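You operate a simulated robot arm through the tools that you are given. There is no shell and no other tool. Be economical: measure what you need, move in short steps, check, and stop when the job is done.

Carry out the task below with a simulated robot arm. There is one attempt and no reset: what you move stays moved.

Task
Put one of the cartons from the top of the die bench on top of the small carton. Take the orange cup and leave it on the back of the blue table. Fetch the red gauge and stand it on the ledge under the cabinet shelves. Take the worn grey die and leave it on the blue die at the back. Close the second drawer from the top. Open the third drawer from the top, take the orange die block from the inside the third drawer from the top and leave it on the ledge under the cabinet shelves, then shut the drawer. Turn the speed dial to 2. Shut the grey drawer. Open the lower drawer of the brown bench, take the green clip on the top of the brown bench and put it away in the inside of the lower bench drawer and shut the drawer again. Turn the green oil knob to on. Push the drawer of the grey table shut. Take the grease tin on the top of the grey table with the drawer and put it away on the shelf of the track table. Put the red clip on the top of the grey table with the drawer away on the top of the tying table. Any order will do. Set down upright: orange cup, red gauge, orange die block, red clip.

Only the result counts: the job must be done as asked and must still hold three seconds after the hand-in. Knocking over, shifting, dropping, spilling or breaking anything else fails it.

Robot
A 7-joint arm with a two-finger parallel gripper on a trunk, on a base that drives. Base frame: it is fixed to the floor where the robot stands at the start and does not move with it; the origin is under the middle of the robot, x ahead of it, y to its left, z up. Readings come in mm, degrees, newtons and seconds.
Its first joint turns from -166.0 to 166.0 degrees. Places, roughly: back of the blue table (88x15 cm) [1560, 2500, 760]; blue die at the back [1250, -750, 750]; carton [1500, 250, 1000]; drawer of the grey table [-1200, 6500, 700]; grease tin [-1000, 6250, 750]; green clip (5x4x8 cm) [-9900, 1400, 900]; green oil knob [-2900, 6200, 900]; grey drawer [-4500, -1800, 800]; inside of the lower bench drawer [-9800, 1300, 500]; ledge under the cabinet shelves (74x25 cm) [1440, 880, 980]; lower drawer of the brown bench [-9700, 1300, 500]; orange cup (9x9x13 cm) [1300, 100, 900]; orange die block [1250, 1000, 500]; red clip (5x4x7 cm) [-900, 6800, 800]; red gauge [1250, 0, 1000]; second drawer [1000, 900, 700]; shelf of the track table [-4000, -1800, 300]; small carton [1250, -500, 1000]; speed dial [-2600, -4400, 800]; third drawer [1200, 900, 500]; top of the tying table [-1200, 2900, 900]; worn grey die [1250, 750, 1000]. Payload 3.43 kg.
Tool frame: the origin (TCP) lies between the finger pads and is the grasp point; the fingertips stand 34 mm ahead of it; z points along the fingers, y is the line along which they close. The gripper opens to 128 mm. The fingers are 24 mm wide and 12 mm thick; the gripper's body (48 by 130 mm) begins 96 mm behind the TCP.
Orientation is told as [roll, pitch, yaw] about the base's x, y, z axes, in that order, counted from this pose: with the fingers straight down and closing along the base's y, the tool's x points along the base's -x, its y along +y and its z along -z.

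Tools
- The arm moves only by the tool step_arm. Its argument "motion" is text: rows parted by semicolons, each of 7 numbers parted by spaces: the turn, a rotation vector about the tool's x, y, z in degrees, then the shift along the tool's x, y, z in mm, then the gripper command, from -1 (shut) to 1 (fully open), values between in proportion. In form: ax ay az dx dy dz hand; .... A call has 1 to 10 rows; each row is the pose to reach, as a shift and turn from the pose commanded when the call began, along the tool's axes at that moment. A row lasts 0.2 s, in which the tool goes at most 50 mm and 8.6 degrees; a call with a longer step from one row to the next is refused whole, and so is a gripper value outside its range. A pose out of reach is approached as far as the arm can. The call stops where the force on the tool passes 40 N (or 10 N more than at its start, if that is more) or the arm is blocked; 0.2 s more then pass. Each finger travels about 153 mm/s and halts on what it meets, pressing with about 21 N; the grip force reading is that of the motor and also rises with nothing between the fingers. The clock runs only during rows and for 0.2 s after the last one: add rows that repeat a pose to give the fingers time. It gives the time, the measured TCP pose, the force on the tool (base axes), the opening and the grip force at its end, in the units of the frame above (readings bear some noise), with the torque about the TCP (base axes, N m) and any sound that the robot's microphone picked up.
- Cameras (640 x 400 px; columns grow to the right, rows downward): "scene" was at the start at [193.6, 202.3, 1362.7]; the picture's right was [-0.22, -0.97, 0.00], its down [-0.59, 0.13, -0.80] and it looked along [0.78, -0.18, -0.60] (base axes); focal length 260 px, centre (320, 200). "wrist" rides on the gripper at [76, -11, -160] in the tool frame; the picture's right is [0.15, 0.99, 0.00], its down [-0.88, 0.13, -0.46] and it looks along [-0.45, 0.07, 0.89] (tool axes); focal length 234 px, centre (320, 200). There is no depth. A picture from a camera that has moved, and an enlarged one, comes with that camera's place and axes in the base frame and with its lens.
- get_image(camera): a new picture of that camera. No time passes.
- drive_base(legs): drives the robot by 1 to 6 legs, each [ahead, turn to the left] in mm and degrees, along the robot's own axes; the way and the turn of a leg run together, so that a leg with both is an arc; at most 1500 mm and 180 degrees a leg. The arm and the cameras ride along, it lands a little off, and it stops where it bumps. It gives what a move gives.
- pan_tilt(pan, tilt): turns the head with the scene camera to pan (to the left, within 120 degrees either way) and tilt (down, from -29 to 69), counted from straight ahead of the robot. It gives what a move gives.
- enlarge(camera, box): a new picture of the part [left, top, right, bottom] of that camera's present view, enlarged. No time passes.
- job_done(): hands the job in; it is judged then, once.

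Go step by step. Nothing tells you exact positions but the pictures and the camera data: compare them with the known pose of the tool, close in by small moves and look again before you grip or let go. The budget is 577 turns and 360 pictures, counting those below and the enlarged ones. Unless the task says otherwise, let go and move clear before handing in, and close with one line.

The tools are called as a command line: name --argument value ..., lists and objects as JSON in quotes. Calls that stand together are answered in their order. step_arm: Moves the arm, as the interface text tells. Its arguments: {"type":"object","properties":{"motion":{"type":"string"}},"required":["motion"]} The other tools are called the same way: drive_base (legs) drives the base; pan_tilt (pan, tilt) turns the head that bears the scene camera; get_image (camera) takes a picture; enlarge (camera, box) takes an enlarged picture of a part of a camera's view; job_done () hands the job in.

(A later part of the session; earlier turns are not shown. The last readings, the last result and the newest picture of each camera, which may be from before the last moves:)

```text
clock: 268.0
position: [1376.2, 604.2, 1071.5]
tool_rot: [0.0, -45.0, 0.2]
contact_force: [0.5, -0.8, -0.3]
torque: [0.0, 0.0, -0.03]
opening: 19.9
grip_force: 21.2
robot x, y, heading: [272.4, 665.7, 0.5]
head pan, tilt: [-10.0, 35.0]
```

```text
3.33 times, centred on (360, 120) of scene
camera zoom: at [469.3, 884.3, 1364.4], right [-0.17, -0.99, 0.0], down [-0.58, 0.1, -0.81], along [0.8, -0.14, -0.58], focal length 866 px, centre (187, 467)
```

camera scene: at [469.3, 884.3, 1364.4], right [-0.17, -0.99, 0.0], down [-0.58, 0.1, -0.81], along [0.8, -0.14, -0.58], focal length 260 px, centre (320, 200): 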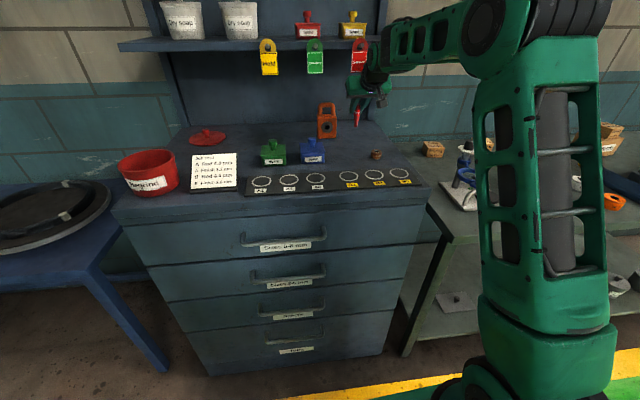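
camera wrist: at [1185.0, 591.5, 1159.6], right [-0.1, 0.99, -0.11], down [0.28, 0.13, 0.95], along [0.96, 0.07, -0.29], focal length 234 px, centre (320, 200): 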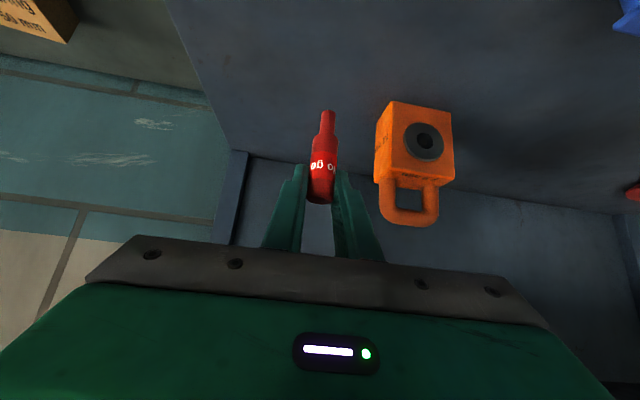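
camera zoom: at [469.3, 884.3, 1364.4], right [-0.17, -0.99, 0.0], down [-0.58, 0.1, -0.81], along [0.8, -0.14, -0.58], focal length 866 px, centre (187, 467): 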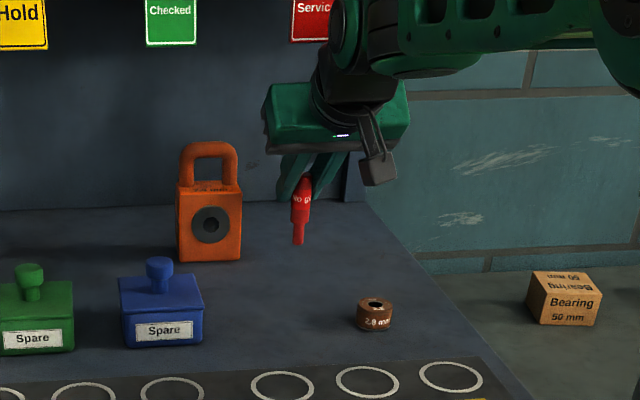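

step_arm --motion "0 0 0 1.5 0 1.5 -1; 0 0 0 3 0 3 -1; 0 0 0 4.5 0 4.5 -1; 0 0 0 5.5 0 5.5 -1; 0 0 0 5.5 0 5.5 -1"

enlarge --camera "scene" --box '[290, 60, 430, 180]'

```text
clock: 269.2
position: [1375.5, 603.4, 1061.9]
tool_rot: [0.0, -45.0, 0.2]
contact_force: [-0.3, -0.3, -0.6]
torque: [0.03, 0.0, -0.04]
opening: 20.1
grip_force: 20.9
robot x, y, heading: [277.6, 663.6, 0.6]
head pan, tilt: [-10.0, 35.0]
```

```text
3.33 times, centred on (360, 120) of scene
camera zoom: at [469.4, 884.3, 1364.4], right [-0.17, -0.99, 0.0], down [-0.58, 0.1, -0.81], along [0.8, -0.14, -0.58], focal length 866 px, centre (187, 467)
```

zoom: 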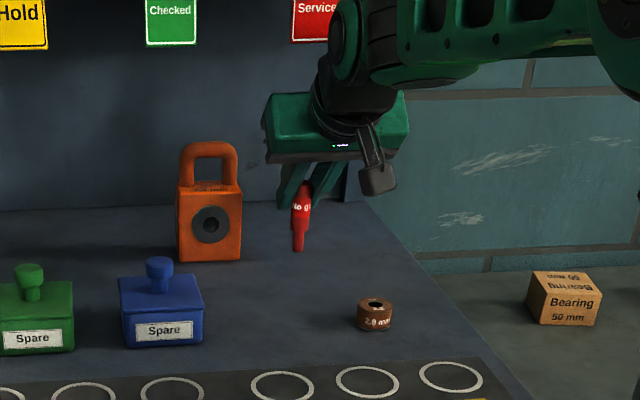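

step_arm --motion "0 0 0 1 0 1 -1; 0 0 0 2 0 2 -1; 0 0 0 3 0 3 -1; 0 0 0 3 0 3 -1"

step_arm --motion "0 0 0 1 0 1 -1; 0 0 0 2 0 2 -1; 0 0 0 3 0 3 -1; 0 0 0 3 0 3 -1"

enlarge --camera "scene" --box '[290, 60, 430, 180]'

```text
clock: 270.2
position: [1376.1, 603.4, 1058.3]
tool_rot: [0.0, -45.0, 0.2]
contact_force: [-0.1, 0.5, -1.1]
torque: [0.02, 0.02, -0.03]
opening: 20.0
grip_force: 20.9
robot x, y, heading: [273.8, 664.3, 0.3]
head pan, tilt: [-10.0, 35.0]
```

```text
clock: 271.2
position: [1376.4, 604.2, 1052.9]
tool_rot: [0.0, -45.0, 0.1]
contact_force: [0.1, -0.5, -0.9]
torque: [0.0, -0.02, 0.0]
opening: 19.8
grip_force: 21.6
robot x, y, heading: [271.5, 665.2, 0.2]
head pan, tilt: [-10.0, 35.0]
```

```text
3.33 times, centred on (360, 120) of scene
camera zoom: at [469.4, 884.3, 1364.4], right [-0.17, -0.99, 0.0], down [-0.58, 0.1, -0.81], along [0.8, -0.14, -0.58], focal length 866 px, centre (187, 467)
```

zoom: 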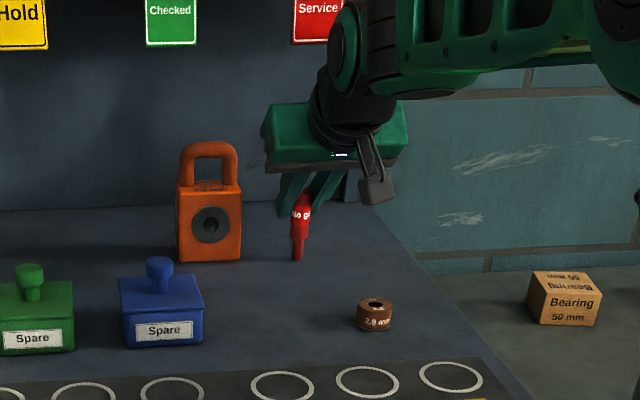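

Still a few mm off the surface; continuing in 1 mm steps.

step_arm --motion "0 0 0 1 0 1 -1; 0 0 0 2 0 2 -1; 0 0 0 3 0 3 -1; 0 0 0 3 0 3 -1"

enlarge --camera "scene" --box '[320, 80, 390, 150]'

```text
clock: 272.2
position: [1376.8, 604.3, 1051.5]
tool_rot: [-0.1, -45.2, 0.1]
contact_force: [-1.8, 0.3, 12.8]
torque: [-0.01, 0.1, -0.02]
opening: 19.8
grip_force: 21.2
robot x, y, heading: [273.2, 661.6, 0.3]
head pan, tilt: [-10.0, 35.0]
```

```text
5.71 times, centred on (355, 115) of scene
camera zoom: at [468.5, 884.4, 1364.5], right [-0.17, -0.99, 0.0], down [-0.58, 0.1, -0.81], along [0.8, -0.14, -0.58], focal length 1484 px, centre (120, 686)
```

zoom: 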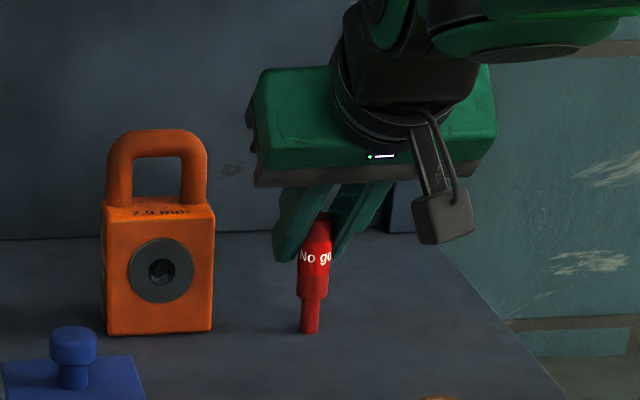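

step_arm --motion "0 0 0 -0.8 0 -0.8 -1; 0 0 0 -0.8 0 -0.8 -1"

```text
clock: 272.8
position: [1377.1, 603.3, 1052.1]
tool_rot: [0.0, -45.1, 0.1]
contact_force: [2.5, 0.1, 12.5]
torque: [0.03, -0.15, 0.03]
opening: 19.7
grip_force: 20.9
robot x, y, heading: [273.8, 663.1, 0.2]
head pan, tilt: [-10.0, 35.0]
```

step_arm --motion "0 0 0 -0.8 0 -0.8 -1; 0 0 0 -0.8 0 -0.8 -1"

```text
clock: 273.4
position: [1377.4, 603.7, 1051.7]
tool_rot: [0.0, -45.1, 0.1]
contact_force: [3.4, 0.1, 9.3]
torque: [-0.01, -0.25, -0.01]
opening: 20.0
grip_force: 20.8
robot x, y, heading: [274.6, 666.0, 0.5]
head pan, tilt: [-10.0, 35.0]
```

step_arm --motion "0 0 0 -0.9 0 -0.6 -1; 0 0 0 -0.9 0 -0.6 -1"

```text
clock: 274.0
position: [1376.4, 602.4, 1051.5]
tool_rot: [-0.1, -44.9, 0.0]
contact_force: [-0.8, 0.9, 1.2]
torque: [0.03, 0.07, 0.02]
opening: 20.1
grip_force: 20.7
robot x, y, heading: [277.3, 663.4, 0.4]
head pan, tilt: [-10.0, 35.0]
```

Force is nearly nil with the gauge resting; open the fingers slowly.

step_arm --motion "0 0 0 0 0 0 -0.66; 0 0 0 0 0 0 -0.6; 0 0 0 0 0 0 -0.5; 0 0 0 0 0 0 -0.3; 0 0 0 0 0 0 0; 0 0 0 0 0 0 0"

enlarge --camera "scene" --box '[320, 80, 390, 150]'

get_image --camera "wrist"

```text
clock: 275.4
position: [1377.7, 603.5, 1053.0]
tool_rot: [0.1, -45.1, 0.2]
contact_force: [-0.1, -0.8, -0.5]
torque: [-0.01, 0.0, 0.02]
opening: 63.7
grip_force: 0.1
robot x, y, heading: [273.8, 663.9, 0.4]
head pan, tilt: [-10.0, 35.0]
```

```text
5.71 times, centred on (355, 115) of scene
camera zoom: at [469.3, 884.3, 1364.4], right [-0.17, -0.99, 0.0], down [-0.58, 0.1, -0.81], along [0.8, -0.14, -0.58], focal length 1484 px, centre (120, 686)
```

zoom: 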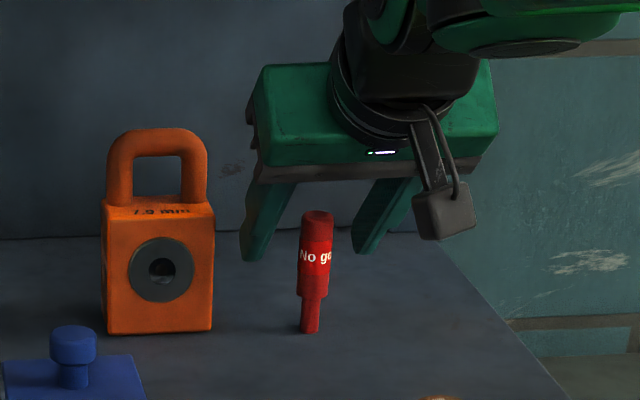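

```text
199 pictures are left
camera wrist: at [1209.9, 591.2, 1112.9], right [-0.1, 0.99, -0.1], down [0.3, 0.13, 0.94], along [0.95, 0.07, -0.31], focal length 234 px, centre (320, 200)
```

wrist: 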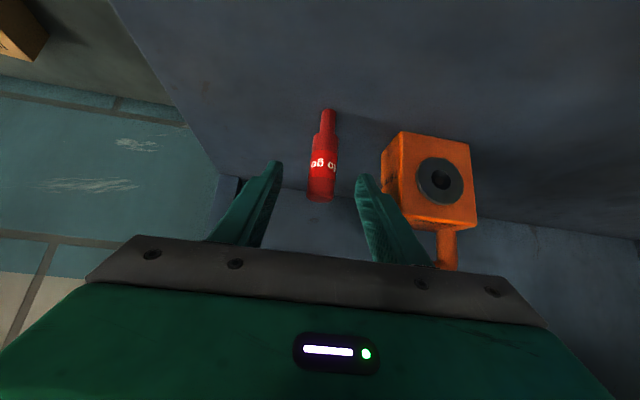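

step_arm --motion "0 0 0 0 0 -25 0; 0 0 0 0 0 -60 0; 0 0 0 0 0 -100 0; 0 0 0 0 0 -140 0; 0 0 0 0 0 -180 0; 0 0 0 0 0 -220 0"

enlarge --camera "scene" --box '[230, 40, 430, 200]'

```text
clock: 276.8
position: [1221.9, 604.0, 1207.6]
tool_rot: [0.0, -44.8, 0.1]
contact_force: [0.5, 0.6, -1.6]
torque: [0.0, 0.02, -0.02]
opening: 63.6
grip_force: 0.0
robot x, y, heading: [273.4, 666.6, 0.6]
head pan, tilt: [-10.0, 35.0]
```

```text
2.50 times, centred on (330, 120) of scene
camera zoom: at [469.9, 884.3, 1364.3], right [-0.17, -0.99, 0.0], down [-0.58, 0.1, -0.81], along [0.8, -0.14, -0.58], focal length 649 px, centre (295, 400)
```

zoom: 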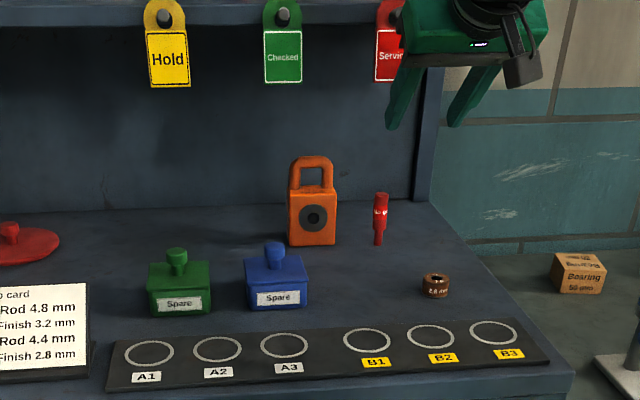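

Cabinet and bench work is done. I fold the arm in and look round toward the other tables.

step_arm --motion "0 4 0 35 0 -35 0; 0 8 0 70 0 -69 0; 0 12 0 105 0 -103 0; 0 16 0 140 0 -136 0; 0 20 0 175 0 -168 0; 0 25 0 209 0 -200 0; 0 30 0 243 0 -230 0; 0 34 0 260 0 -245 -1"

drive_base --legs '[[-300, 0], [0, 120]]'

pan_tilt --pan 0 --tilt 12

get_image --camera "scene"

pan_tilt --pan 80 --tilt 12

get_image --camera "scene"

```text
clock: 278.6
position: [864.5, 602.1, 1197.3]
tool_rot: [0.0, -10.8, 0.1]
contact_force: [-0.2, 0.4, 0.0]
torque: [0.0, 0.04, 0.0]
opening: 0.0
grip_force: 20.8
robot x, y, heading: [275.2, 664.3, 0.5]
head pan, tilt: [-10.0, 35.0]
```

```text
clock: 286.4
position: [-261.3, 1202.8, 1197.3]
tool_rot: [0.0, -11.0, 119.7]
contact_force: [0.1, -0.4, 0.0]
torque: [0.0, 0.03, 0.01]
opening: 0.0
grip_force: 20.6
robot x, y, heading: [-2.4, 672.2, 119.9]
head pan, tilt: [-10.0, 35.0]
```

```text
clock: 287.2
position: [-253.3, 1190.1, 1204.3]
tool_rot: [0.0, -11.8, 119.7]
contact_force: [-0.5, -0.1, -0.2]
torque: [0.02, 0.0, 0.0]
opening: 0.0
grip_force: 21.2
robot x, y, heading: [-5.9, 674.0, 119.9]
head pan, tilt: [0.0, 12.0]
```

```text
197 pictures are left
camera scene: at [-309.6, 729.3, 1401.1], right [0.87, 0.5, 0.0], down [0.11, -0.19, -0.97], along [-0.49, 0.85, -0.22], focal length 260 px, centre (320, 200)
```

scene: 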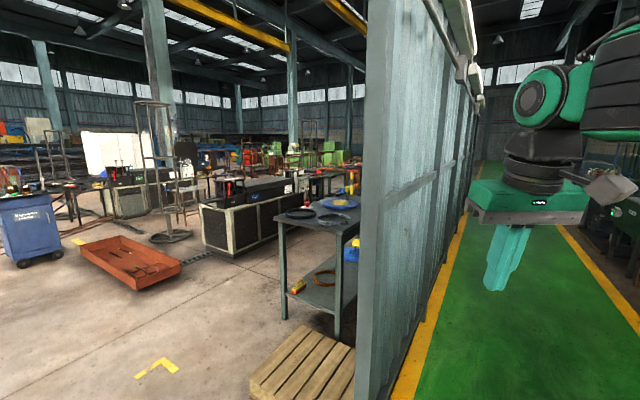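

```text
clock: 288.8
position: [-253.4, 1189.8, 1204.8]
tool_rot: [0.0, -11.8, 119.7]
contact_force: [-0.2, 0.2, 0.8]
torque: [0.04, 0.0, 0.01]
opening: 0.0
grip_force: 20.6
robot x, y, heading: [-3.1, 673.7, 119.9]
head pan, tilt: [80.0, 12.0]
```

```text
196 pictures are left
camera scene: at [-350.7, 616.7, 1402.3], right [-0.34, 0.94, -0.01], down [0.2, 0.06, -0.98], along [-0.92, -0.34, -0.21], focal length 260 px, centre (320, 200)
```

scene: 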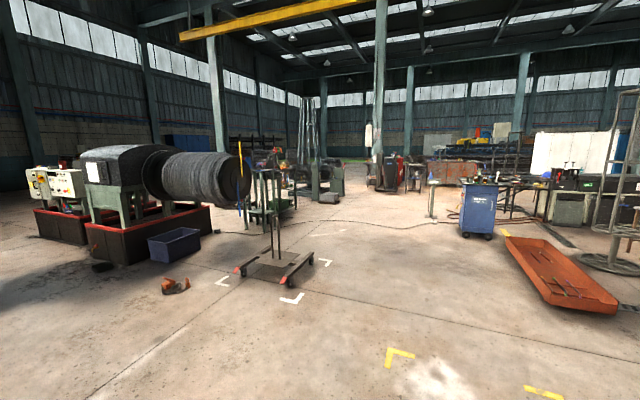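

pan_tilt --pan 15 --tilt 15

enlarge --camera "scene" --box '[160, 100, 480, 300]'

```text
clock: 290.1
position: [-253.6, 1191.8, 1204.2]
tool_rot: [-0.1, -11.9, 119.8]
contact_force: [0.3, -0.2, -0.3]
torque: [-0.02, 0.0, 0.0]
opening: 0.0
grip_force: 20.4
robot x, y, heading: [-3.2, 672.9, 120.1]
head pan, tilt: [15.0, 15.0]
```

```text
2.00 times, centred on (320, 200) of scene
camera zoom: at [-329.0, 714.4, 1396.4], right [0.71, 0.71, 0.0], down [0.19, -0.19, -0.96], along [-0.68, 0.68, -0.27], focal length 519 px, centre (320, 200)
```

zoom: 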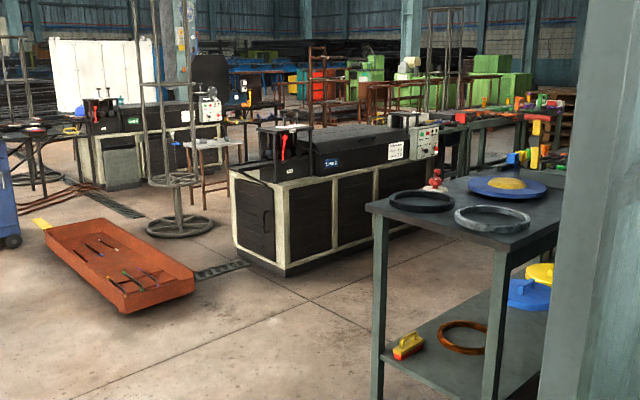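

pan_tilt --pan 110 --tilt 60

get_image --camera "scene"

```text
clock: 291.8
position: [-253.7, 1191.2, 1204.0]
tool_rot: [0.0, -11.8, 119.7]
contact_force: [0.3, -0.2, -0.3]
torque: [0.01, 0.01, -0.01]
opening: 0.0
grip_force: 20.9
robot x, y, heading: [-11.9, 670.3, 119.9]
head pan, tilt: [110.0, 60.0]
```

```text
194 pictures are left
camera scene: at [-305.5, 596.6, 1331.6], right [-0.77, 0.64, -0.01], down [0.56, 0.66, -0.5], along [-0.32, -0.39, -0.86], focal length 260 px, centre (320, 200)
```

scene: 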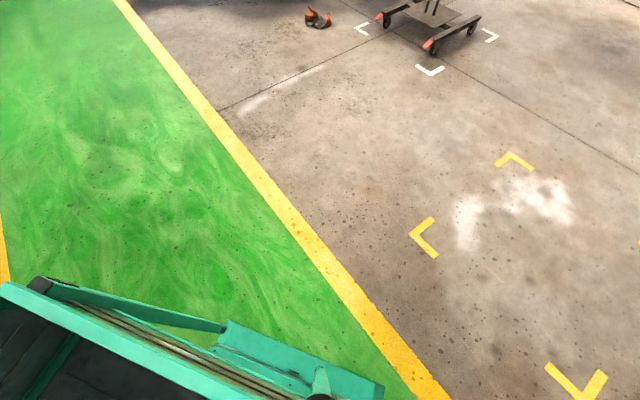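

drive_base --legs '[[0, 60], [1500, 0], [400, 0], [0, -75]]'

pan_tilt --pan -20 --tilt 15

get_image --camera "scene"

```text
clock: 308.2
position: [-2027.7, 1234.1, 1204.8]
tool_rot: [0.1, -11.7, 105.0]
contact_force: [-0.7, 0.0, -0.7]
torque: [0.05, 0.0, -0.03]
opening: 0.0
grip_force: 20.6
robot x, y, heading: [-1933.5, 665.3, 105.0]
head pan, tilt: [110.0, 60.0]
```

```text
clock: 310.3
position: [-2023.1, 1219.9, 1211.4]
tool_rot: [0.0, -12.5, 105.0]
contact_force: [0.6, -0.2, -0.1]
torque: [-0.04, 0.01, 0.01]
opening: 0.0
grip_force: 21.4
robot x, y, heading: [-1934.6, 665.6, 105.1]
head pan, tilt: [-20.0, 15.0]
```

```text
193 pictures are left
camera scene: at [-2179.3, 801.1, 1396.4], right [1.0, -0.08, 0.0], down [-0.02, -0.27, -0.96], along [0.08, 0.96, -0.27], focal length 260 px, centre (320, 200)
```

scene: 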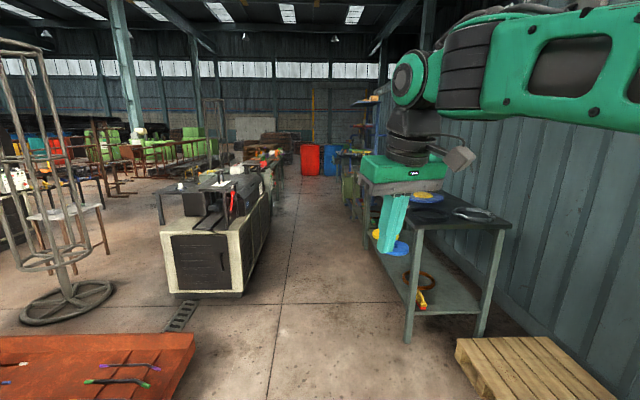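

enlarge --camera "scene" --box '[220, 80, 460, 230]'

```text
2.67 times, centred on (340, 155) of scene
camera zoom: at [-2179.3, 801.1, 1396.4], right [1.0, -0.08, 0.0], down [-0.02, -0.27, -0.96], along [0.08, 0.96, -0.27], focal length 692 px, centre (267, 320)
```

zoom: 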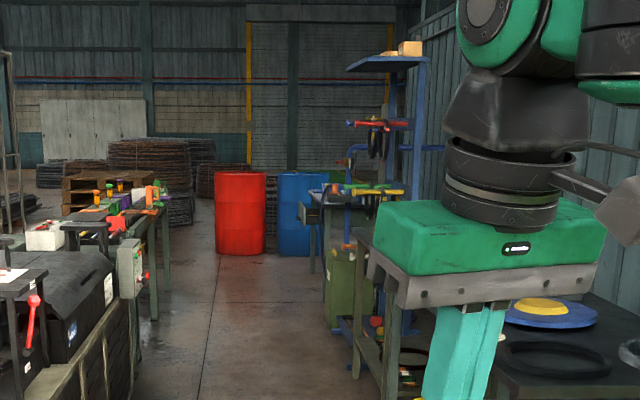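

drive_base --legs '[[400, 0], [0, -15], [1200, 0]]'

pan_tilt --pan -60 --tilt 25

get_image --camera "scene"

pan_tilt --pan 10 --tilt 20

get_image --camera "scene"

```text
clock: 319.6
position: [-1983.7, 2811.9, 1212.1]
tool_rot: [0.0, -12.5, 89.7]
contact_force: [0.3, -0.3, -0.8]
torque: [0.01, 0.02, -0.02]
opening: 0.0
grip_force: 20.7
robot x, y, heading: [-2044.0, 2252.3, 90.0]
head pan, tilt: [-20.0, 15.0]
```

```text
clock: 320.7
position: [-1983.4, 2796.7, 1219.1]
tool_rot: [-0.1, -13.3, 89.6]
contact_force: [0.0, -0.4, -0.3]
torque: [-0.02, 0.01, -0.01]
opening: 0.0
grip_force: 21.1
robot x, y, heading: [-2040.5, 2252.4, 89.8]
head pan, tilt: [-60.0, 25.0]
```

```text
191 pictures are left
camera scene: at [-2196.2, 2408.0, 1380.8], right [0.5, -0.87, 0.01], down [-0.37, -0.22, -0.9], along [0.78, 0.45, -0.43], focal length 260 px, centre (320, 200)
```

scene: 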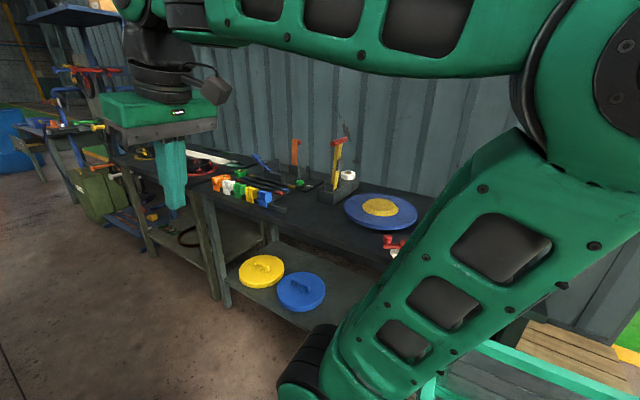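

```text
clock: 322.1
position: [-1983.2, 2797.5, 1217.9]
tool_rot: [-0.1, -13.2, 89.6]
contact_force: [0.4, -0.8, -1.0]
torque: [0.0, -0.03, 0.0]
opening: 0.0
grip_force: 21.3
robot x, y, heading: [-2040.7, 2252.7, 89.9]
head pan, tilt: [10.0, 20.0]
```

```text
190 pictures are left
camera scene: at [-2292.1, 2453.6, 1388.2], right [0.98, 0.17, 0.0], down [0.06, -0.35, -0.94], along [-0.16, 0.92, -0.35], focal length 260 px, centre (320, 200)
```

scene: 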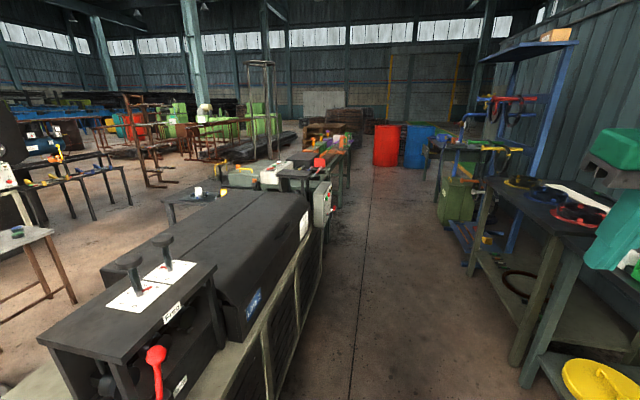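

drive_base --legs '[[1400, 0], [900, 0]]'

get_image --camera "scene"

pan_tilt --pan -50 --tilt 20

get_image --camera "scene"

```text
clock: 333.6
position: [-2007.7, 5096.0, 1218.2]
tool_rot: [0.0, -13.1, 90.3]
contact_force: [-0.1, 0.2, 0.3]
torque: [-0.03, 0.03, 0.01]
opening: 0.1
grip_force: 21.1
robot x, y, heading: [-2060.6, 4550.9, 90.8]
head pan, tilt: [10.0, 20.0]
```

```text
189 pictures are left
camera scene: at [-2312.2, 4748.8, 1388.2], right [0.98, 0.18, 0.0], down [0.06, -0.35, -0.94], along [-0.17, 0.92, -0.35], focal length 260 px, centre (320, 200)
```

scene: 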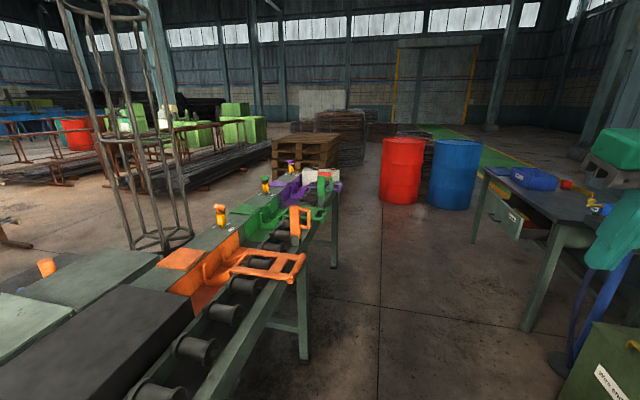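

```text
clock: 334.9
position: [-2005.5, 5080.0, 1224.5]
tool_rot: [-0.1, -14.0, 90.3]
contact_force: [0.2, -0.1, -0.3]
torque: [0.04, 0.01, 0.01]
opening: 0.0
grip_force: 20.5
robot x, y, heading: [-2057.3, 4552.4, 90.7]
head pan, tilt: [-50.0, 20.0]
```

```text
188 pictures are left
camera scene: at [-2224.4, 4718.0, 1388.6], right [0.65, -0.76, 0.01], down [-0.26, -0.24, -0.94], along [0.71, 0.61, -0.35], focal length 260 px, centre (320, 200)
```

scene: 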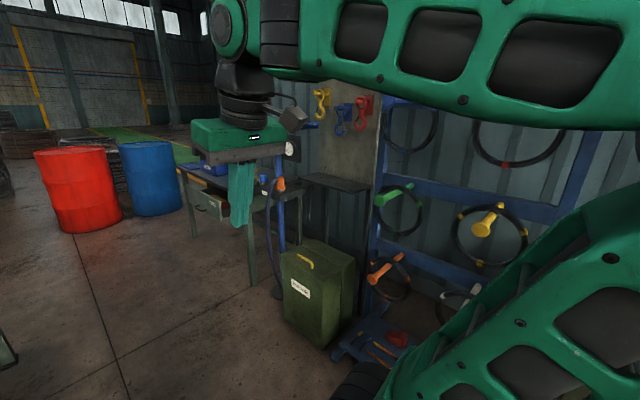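

drive_base --legs '[[1100, -1]]'

pan_tilt --pan -50 --tilt 30

get_image --camera "scene"

pan_tilt --pan 60 --tilt 30

get_image --camera "scene"

```text
clock: 340.6
position: [-2002.6, 6185.0, 1224.0]
tool_rot: [0.0, -13.8, 89.4]
contact_force: [0.6, 0.8, -0.6]
torque: [0.03, -0.01, 0.03]
opening: 0.2
grip_force: 21.3
robot x, y, heading: [-2061.2, 5659.1, 89.8]
head pan, tilt: [-50.0, 20.0]
```

```text
clock: 341.3
position: [-2003.0, 6170.3, 1232.0]
tool_rot: [0.0, -14.7, 89.4]
contact_force: [-0.3, -0.5, 0.3]
torque: [0.02, 0.06, 0.02]
opening: 0.1
grip_force: 21.2
robot x, y, heading: [-2065.4, 5658.2, 89.5]
head pan, tilt: [-50.0, 30.0]
```

```text
187 pictures are left
camera scene: at [-2228.2, 5823.4, 1372.7], right [0.64, -0.77, 0.01], down [-0.38, -0.33, -0.86], along [0.67, 0.55, -0.51], focal length 260 px, centre (320, 200)
```

scene: 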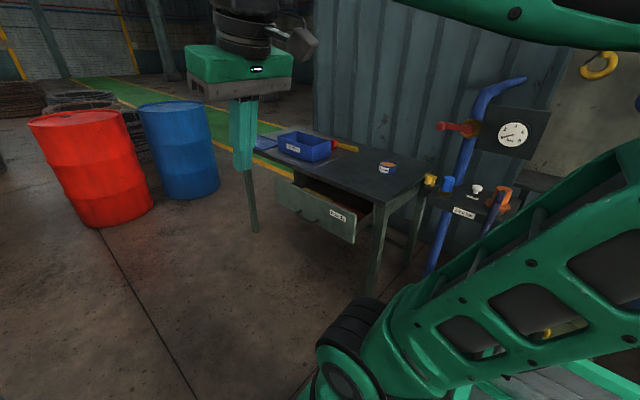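

```text
clock: 343.2
position: [-2003.2, 6169.2, 1231.1]
tool_rot: [0.0, -14.6, 89.5]
contact_force: [-0.1, 0.2, -0.1]
torque: [0.0, 0.01, 0.02]
opening: 0.1
grip_force: 20.7
robot x, y, heading: [-2065.6, 5658.2, 89.7]
head pan, tilt: [60.0, 30.0]
```

```text
186 pictures are left
camera scene: at [-2375.9, 5811.0, 1372.8], right [0.5, 0.86, -0.01], down [0.43, -0.26, -0.86], along [-0.75, 0.43, -0.51], focal length 260 px, centre (320, 200)
```

scene: 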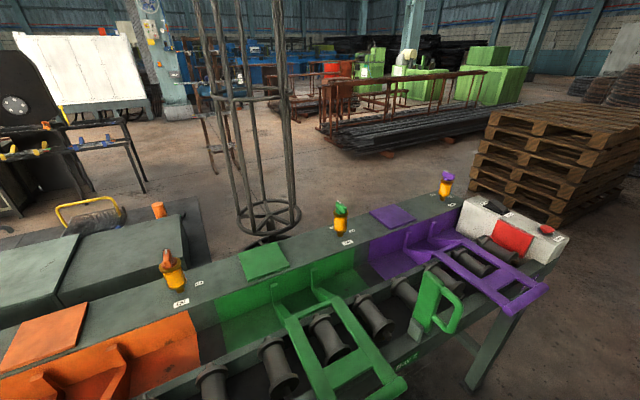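

drive_base --legs '[[600, 0]]'

pan_tilt --pan -80 --tilt 35

get_image --camera "scene"

```text
clock: 346.6
position: [-1994.4, 6766.5, 1231.1]
tool_rot: [0.0, -14.6, 89.0]
contact_force: [0.1, 0.4, -0.3]
torque: [-0.03, -0.01, -0.01]
opening: 0.3
grip_force: 21.0
robot x, y, heading: [-2060.8, 6257.8, 89.6]
head pan, tilt: [60.0, 30.0]
```

```text
clock: 348.9
position: [-1994.2, 6752.5, 1237.6]
tool_rot: [0.0, -15.3, 88.9]
contact_force: [-0.3, -1.4, -0.2]
torque: [-0.01, 0.0, 0.0]
opening: 0.1
grip_force: 20.8
robot x, y, heading: [-2057.2, 6254.0, 89.4]
head pan, tilt: [-80.0, 35.0]
```

```text
185 pictures are left
camera scene: at [-2205.8, 6380.2, 1365.4], right [0.16, -0.99, 0.01], down [-0.57, -0.1, -0.82], along [0.81, 0.13, -0.58], focal length 260 px, centre (320, 200)
```

scene: 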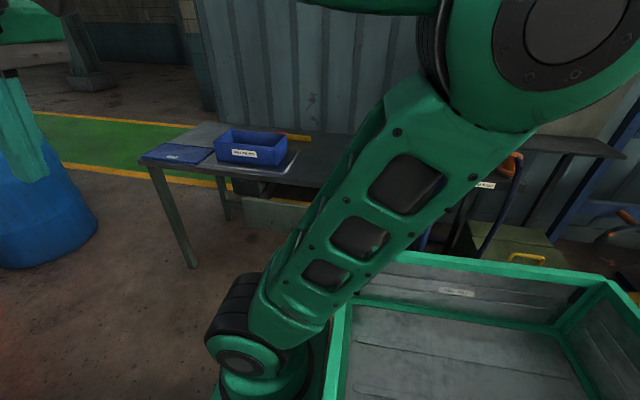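

drive_base --legs '[[1150, -4], [0, -180]]'

pan_tilt --pan 40 --tilt 25

get_image --camera "scene"

```text
clock: 363.1
position: [-2101.6, 6911.5, 1237.7]
tool_rot: [0.0, -15.4, -94.8]
contact_force: [0.5, -1.0, -0.3]
torque: [-0.01, -0.02, 0.01]
opening: 0.0
grip_force: 21.3
robot x, y, heading: [-1978.7, 7399.1, -94.4]
head pan, tilt: [-80.0, 35.0]
```

```text
clock: 365.1
position: [-2100.4, 6924.8, 1242.8]
tool_rot: [-0.1, -16.1, -94.6]
contact_force: [-0.9, 0.4, -0.6]
torque: [-0.05, 0.0, 0.01]
opening: 0.0
grip_force: 21.7
robot x, y, heading: [-1978.4, 7398.8, -94.3]
head pan, tilt: [40.0, 25.0]
```

```text
184 pictures are left
camera scene: at [-1697.3, 7197.0, 1380.4], right [-0.81, -0.58, -0.01], down [-0.24, 0.36, -0.9], along [0.53, -0.73, -0.43], focal length 260 px, centre (320, 200)
```

scene: 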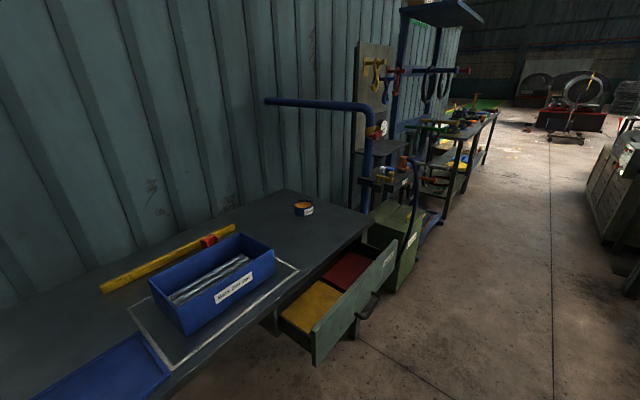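

enlarge --camera "scene" --box '[80, 170, 440, 380]'

```text
1.78 times, centred on (260, 275) of scene
camera zoom: at [-1697.3, 7197.0, 1380.4], right [-0.81, -0.58, -0.01], down [-0.24, 0.36, -0.9], along [0.53, -0.73, -0.43], focal length 462 px, centre (427, 67)
```

zoom: 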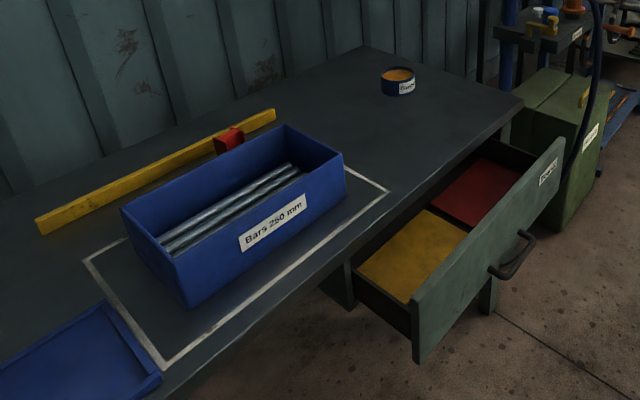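

drive_base --legs '[[0, 5], [660, 0]]'

pan_tilt --pan 70 --tilt 30

get_image --camera "scene"

```text
clock: 369.4
position: [-2046.6, 6256.0, 1243.6]
tool_rot: [0.0, -16.0, -89.5]
contact_force: [-0.2, 0.8, 0.3]
torque: [-0.04, 0.02, -0.02]
opening: 0.0
grip_force: 20.5
robot x, y, heading: [-1967.4, 6739.0, -89.1]
head pan, tilt: [40.0, 25.0]
```

```text
clock: 370.3
position: [-2047.4, 6271.4, 1249.1]
tool_rot: [0.1, -16.8, -89.4]
contact_force: [-0.3, -0.3, 0.4]
torque: [-0.01, 0.0, 0.0]
opening: 0.2
grip_force: 20.9
robot x, y, heading: [-1967.7, 6736.0, -89.2]
head pan, tilt: [70.0, 30.0]
```

```text
182 pictures are left
camera scene: at [-1645.6, 6603.7, 1373.0], right [-0.33, -0.94, -0.01], down [-0.47, 0.18, -0.86], along [0.82, -0.28, -0.5], focal length 260 px, centre (320, 200)
```

scene: 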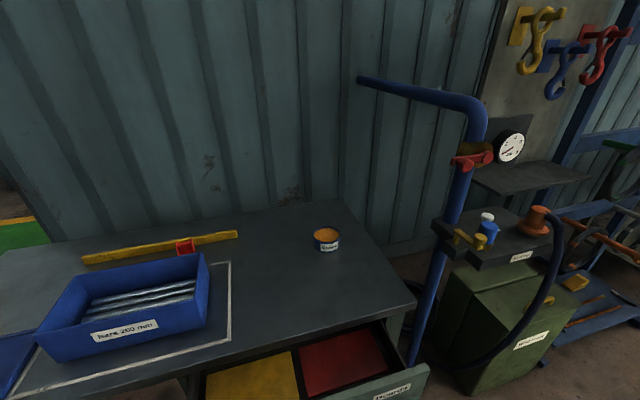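

drive_base --legs '[[-420, 0], [0, 64], [60, 0]]'

pan_tilt --pan -20 --tilt 38

get_image --camera "scene"

```text
clock: 376.7
position: [-1533.7, 6855.8, 1248.0]
tool_rot: [-0.1, -16.8, -25.5]
contact_force: [1.0, 0.6, -0.1]
torque: [-0.05, 0.0, -0.01]
opening: 0.0
grip_force: 21.3
robot x, y, heading: [-1919.9, 7126.8, -25.5]
head pan, tilt: [70.0, 30.0]
```

```text
clock: 378.3
position: [-1546.9, 6861.6, 1254.0]
tool_rot: [0.0, -17.4, -25.5]
contact_force: [-0.9, 0.1, -0.9]
torque: [-0.04, 0.01, 0.02]
opening: 0.0
grip_force: 21.0
robot x, y, heading: [-1921.0, 7126.6, -25.5]
head pan, tilt: [-20.0, 38.0]
```

```text
181 pictures are left
camera scene: at [-1661.4, 7230.4, 1359.9], right [-0.71, -0.7, 0.0], down [-0.44, 0.44, -0.78], along [0.55, -0.56, -0.63], focal length 260 px, centre (320, 200)
```

scene: 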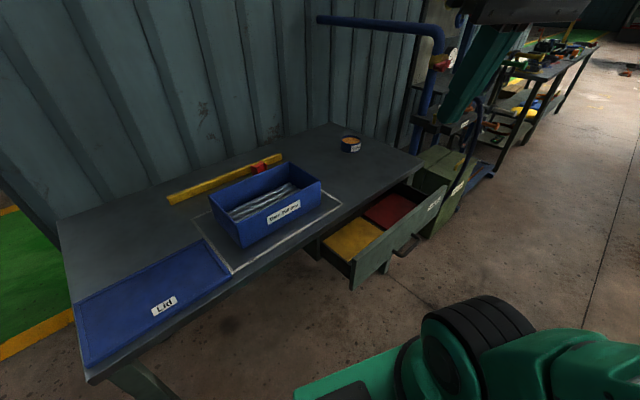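

step_arm --motion "-0.8 0 -2.7 -11 -32 33 -1; -1.7 0 -5.4 -23 -63 66 -1; -2.5 0 -8.1 -34 -95 99 -1; -3.4 0 -10.8 -46 -126 132 -1; -4.2 0 -13.5 -57 -158 166 -1; -5 0 -16.2 -69 -189 199 -1; -5.9 0 -18.9 -80 -221 232 -1; -6.7 0 -21.6 -91 -252 265 -1; -7.6 0 -24.3 -103 -284 298 -1"

get_image --camera "scene"

```text
clock: 380.3
position: [-1500.1, 6524.7, 1000.0]
tool_rot: [-0.1, -17.6, 0.1]
contact_force: [0.2, 1.2, 1.2]
torque: [-0.08, 0.02, -0.03]
opening: 0.2
grip_force: 20.7
robot x, y, heading: [-1922.1, 7125.9, -25.3]
head pan, tilt: [-20.0, 38.0]
```

```text
180 pictures are left
camera scene: at [-1661.8, 7231.0, 1359.9], right [-0.71, -0.7, 0.0], down [-0.44, 0.44, -0.78], along [0.55, -0.56, -0.63], focal length 260 px, centre (320, 200)
```

scene: 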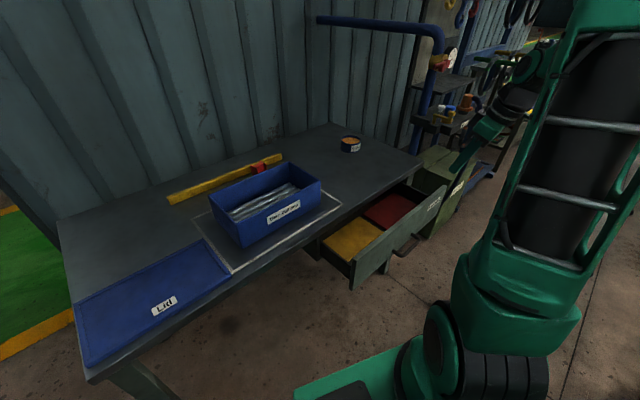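

step_arm --motion "0 -3.2 0 10 0 41 -1; 0 -6.4 0 20 0 83 -1; 0 -9.6 0 30 0 124 -1; 0 -12.8 0 41 0 166 -1; 0 -16 0 51 0 208 -1; 0 -19.2 0 61 0 250 -1; 0 -22.4 0 71 0 291 -1"

get_image --camera "scene"

get_image --camera "wrist"

```text
clock: 381.9
position: [-1479.9, 6523.4, 701.8]
tool_rot: [-0.1, -40.0, 0.0]
contact_force: [0.3, 0.2, -0.6]
torque: [0.0, 0.0, -0.01]
opening: 0.1
grip_force: 20.4
robot x, y, heading: [-1921.0, 7128.2, -25.6]
head pan, tilt: [-20.0, 38.0]
```

```text
179 pictures are left
camera scene: at [-1661.4, 7230.6, 1359.9], right [-0.71, -0.7, 0.0], down [-0.44, 0.44, -0.78], along [0.55, -0.56, -0.63], focal length 260 px, centre (320, 200)
```

scene: 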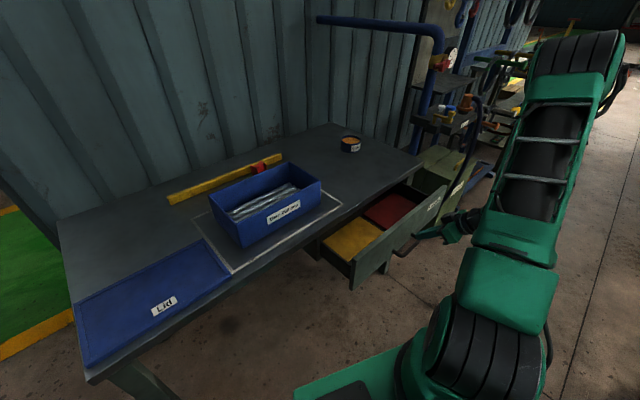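

```text
178 pictures are left
camera wrist: at [-1640.0, 6512.5, 777.1], right [-0.11, 0.99, -0.1], down [0.38, 0.13, 0.92], along [0.92, 0.06, -0.39], focal length 234 px, centre (320, 200)
```

wrist: 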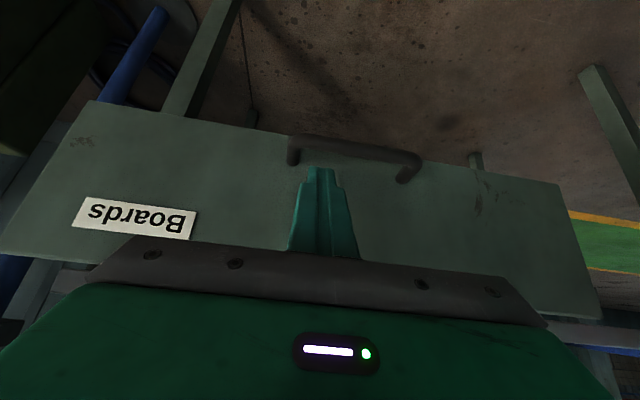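

step_arm --motion "0 0 0 -15 0 13 -1; 0 0 0 -31 0 26 -1; 0 0 0 -46 0 39 -1; 0 0 0 -61 0 51 -1; 0 0 0 -77 0 64 -1; 0 0 0 -92 0 77 -1; 0 0 0 -107 0 90 -1; 0 0 0 -120 0 100 -1"

get_image --camera "scene"

```text
clock: 383.7
position: [-1323.7, 6523.9, 704.2]
tool_rot: [0.0, -39.9, -0.1]
contact_force: [0.0, 0.3, 0.1]
torque: [0.01, 0.02, 0.0]
opening: 0.0
grip_force: 21.0
robot x, y, heading: [-1919.4, 7127.2, -25.2]
head pan, tilt: [-20.0, 38.0]
```

```text
177 pictures are left
camera scene: at [-1661.3, 7230.2, 1359.9], right [-0.71, -0.7, 0.0], down [-0.44, 0.44, -0.78], along [0.55, -0.56, -0.63], focal length 260 px, centre (320, 200)
```

scene: 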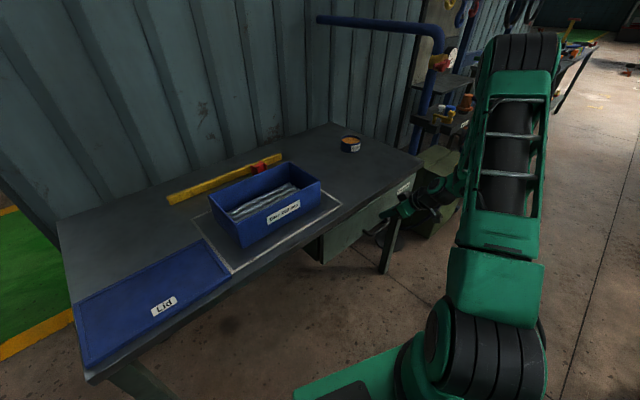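

Almost shut; a little more until the stop.

step_arm --motion "0 0 0 -8 0 6 -1; 0 0 0 -15 0 13 -1; 0 0 0 -23 0 19 -1; 0 0 0 -31 0 26 -1; 0 0 0 -38 0 32 -1; 0 0 0 -46 0 39 -1"

enlarge --camera "scene" --box '[240, 120, 480, 290]'

get_image --camera "wrist"

```text
clock: 384.3
position: [-1318.2, 6527.0, 712.0]
tool_rot: [-0.1, -40.0, -0.2]
contact_force: [-0.2, -0.2, -1.2]
torque: [0.0, 0.0, -0.01]
opening: 0.3
grip_force: 20.8
robot x, y, heading: [-1920.2, 7127.8, -25.4]
head pan, tilt: [-20.0, 38.0]
stopped in row 3: the force on the tool passed its limit at 57 N (the readings are from after the stop); the commanded pose is now the measured one
```

```text
2.35 times, centred on (360, 205) of scene
camera zoom: at [-1660.8, 7229.8, 1359.9], right [-0.71, -0.7, 0.0], down [-0.44, 0.44, -0.78], along [0.55, -0.56, -0.63], focal length 611 px, centre (226, 188)
```

zoom: 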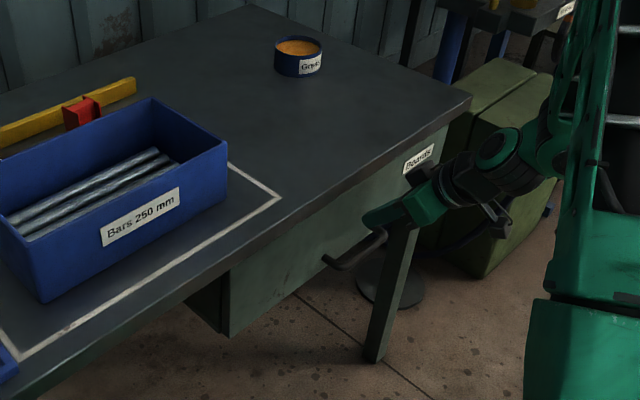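

```text
175 pictures are left
camera wrist: at [-1480.4, 6515.6, 785.3], right [-0.11, 0.99, -0.1], down [0.38, 0.13, 0.92], along [0.92, 0.06, -0.39], focal length 234 px, centre (320, 200)
```

wrist: 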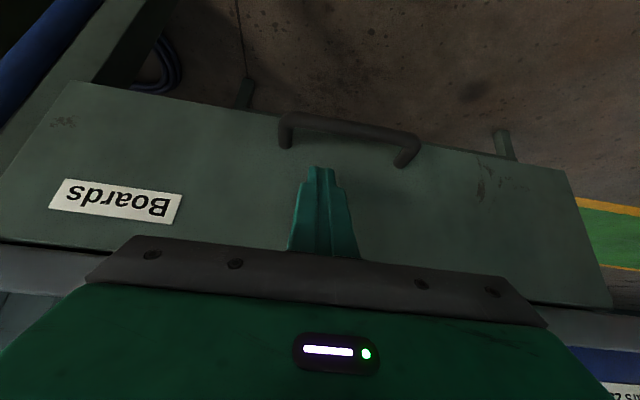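

step_arm --motion "0 0 0 -5 0 4 -1; 0 0 0 -9 0 8 -1; 0 0 0 -12 0 10 -1; 0 0 0 -14 0 12 -1; 0 0 0 -16 0 13.5 -1"

enlarge --camera "scene" --box '[300, 150, 440, 270]'

```text
clock: 385.0
position: [-1319.1, 6529.3, 720.2]
tool_rot: [-0.4, -40.4, -0.3]
contact_force: [0.3, -0.1, -0.9]
torque: [0.0, -0.02, 0.01]
opening: 0.0
grip_force: 21.0
robot x, y, heading: [-1919.1, 7128.2, -25.4]
head pan, tilt: [-20.0, 38.0]
stopped in row 3: the force on the tool passed its limit at 48 N (the readings are from after the stop); the commanded pose is now the measured one
```

```text
3.33 times, centred on (370, 210) of scene
camera zoom: at [-1660.9, 7229.9, 1359.9], right [-0.71, -0.7, 0.0], down [-0.44, 0.44, -0.78], along [0.55, -0.56, -0.63], focal length 866 px, centre (153, 167)
```

zoom: 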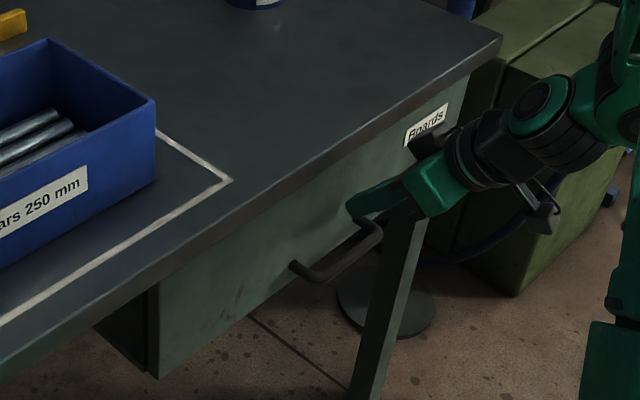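

step_arm --motion "0 0 0 27 0 -23 -1; 0 0 0 53 0 -45 -1; 0 0 0 23 0 -80 -1; 0 0 0 -7 0 -116 -1; 0 0 0 -37 0 -151 -1; 0 0 0 -68 0 -187 -1; 0 0 0 -98 0 -223 -1; 0 0 0 -128 0 -258 -1; 0 0 0 -158 0 -294 -1; 0 0 0 -188 0 -329 -1"

```text
clock: 387.2
position: [-1389.0, 6532.8, 1092.5]
tool_rot: [-0.5, -40.2, -0.3]
contact_force: [0.4, -1.1, -0.5]
torque: [0.01, 0.01, 0.0]
opening: 0.0
grip_force: 21.4
robot x, y, heading: [-1919.9, 7124.1, -25.3]
head pan, tilt: [-20.0, 38.0]
```

step_arm --motion "0 2.5 0 -29 25 26 -1; 0 5 0 -58 49 52 -1; 0 7.5 0 -87 73 78 -1; 0 10 0 -116 97 104 -1; 0 12.5 0 -145 121 130 -1; 0 15 0 -175 145 156 -0.5; 0 17.5 0 -204 170 182 0; 0 20 0 -233 194 208 0; 0 22.5 0 -262 218 234 0; 0 25 0 -291 243 260 0"

get_image --camera "wrist"

get_image --camera "scene"

```text
clock: 389.4
position: [-996.5, 6769.8, 1081.0]
tool_rot: [-0.4, -15.4, -0.6]
contact_force: [0.0, -1.1, 1.0]
torque: [0.05, -0.07, 0.02]
opening: 63.8
grip_force: 0.1
robot x, y, heading: [-1918.2, 7126.1, -25.4]
head pan, tilt: [-20.0, 38.0]
```

```text
173 pictures are left
camera wrist: at [-1112.0, 6760.1, 1216.7], right [-0.13, 0.99, -0.05], down [0.73, 0.13, 0.67], along [0.67, 0.05, -0.74], focal length 234 px, centre (320, 200)
```

wrist: 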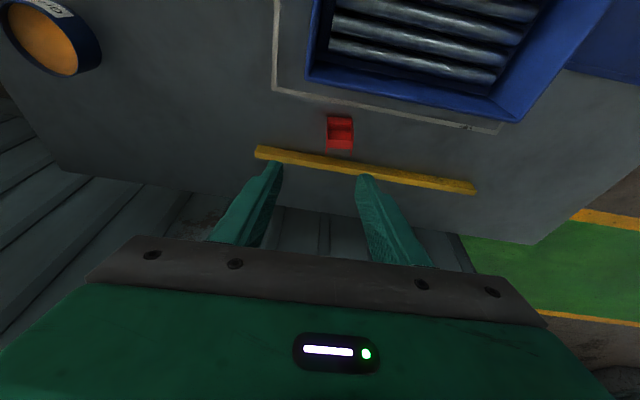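

```text
172 pictures are left
camera scene: at [-1662.0, 7230.3, 1360.0], right [-0.71, -0.7, 0.0], down [-0.44, 0.44, -0.78], along [0.55, -0.56, -0.63], focal length 260 px, centre (320, 200)
```

scene: 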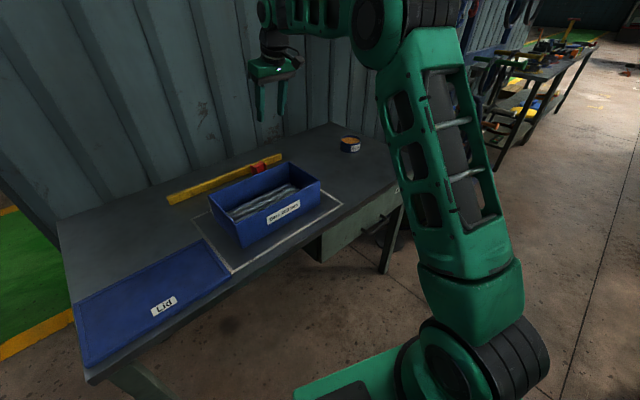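

enlarge --camera "wrist" --box '[260, 80, 420, 200]'

enlarge --camera "scene" --box '[210, 120, 330, 240]'

```text
3.33 times, centred on (340, 140) of wrist
camera zoom: at [-1112.0, 6760.1, 1216.7], right [-0.13, 0.99, -0.05], down [0.73, 0.13, 0.67], along [0.67, 0.05, -0.74], focal length 781 px, centre (253, 400)
```

zoom: 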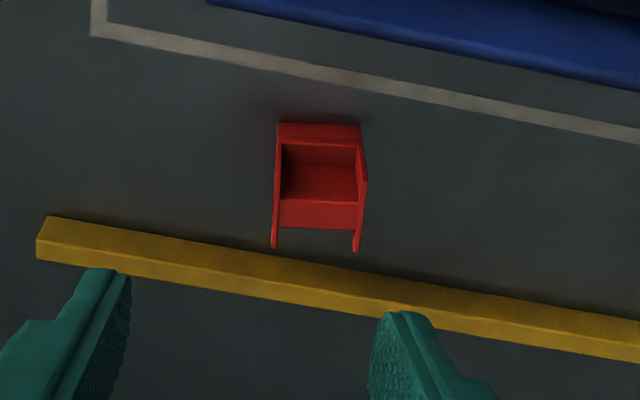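

```text
3.33 times, centred on (270, 180) of scene
camera zoom: at [-1662.0, 7230.3, 1360.0], right [-0.71, -0.7, 0.0], down [-0.44, 0.44, -0.78], along [0.55, -0.56, -0.63], focal length 866 px, centre (487, 267)
```

zoom: 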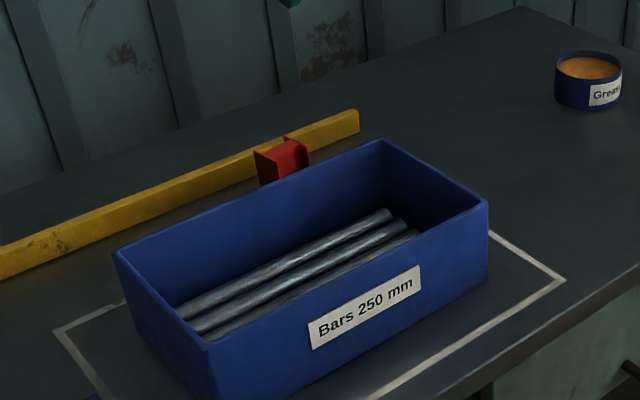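

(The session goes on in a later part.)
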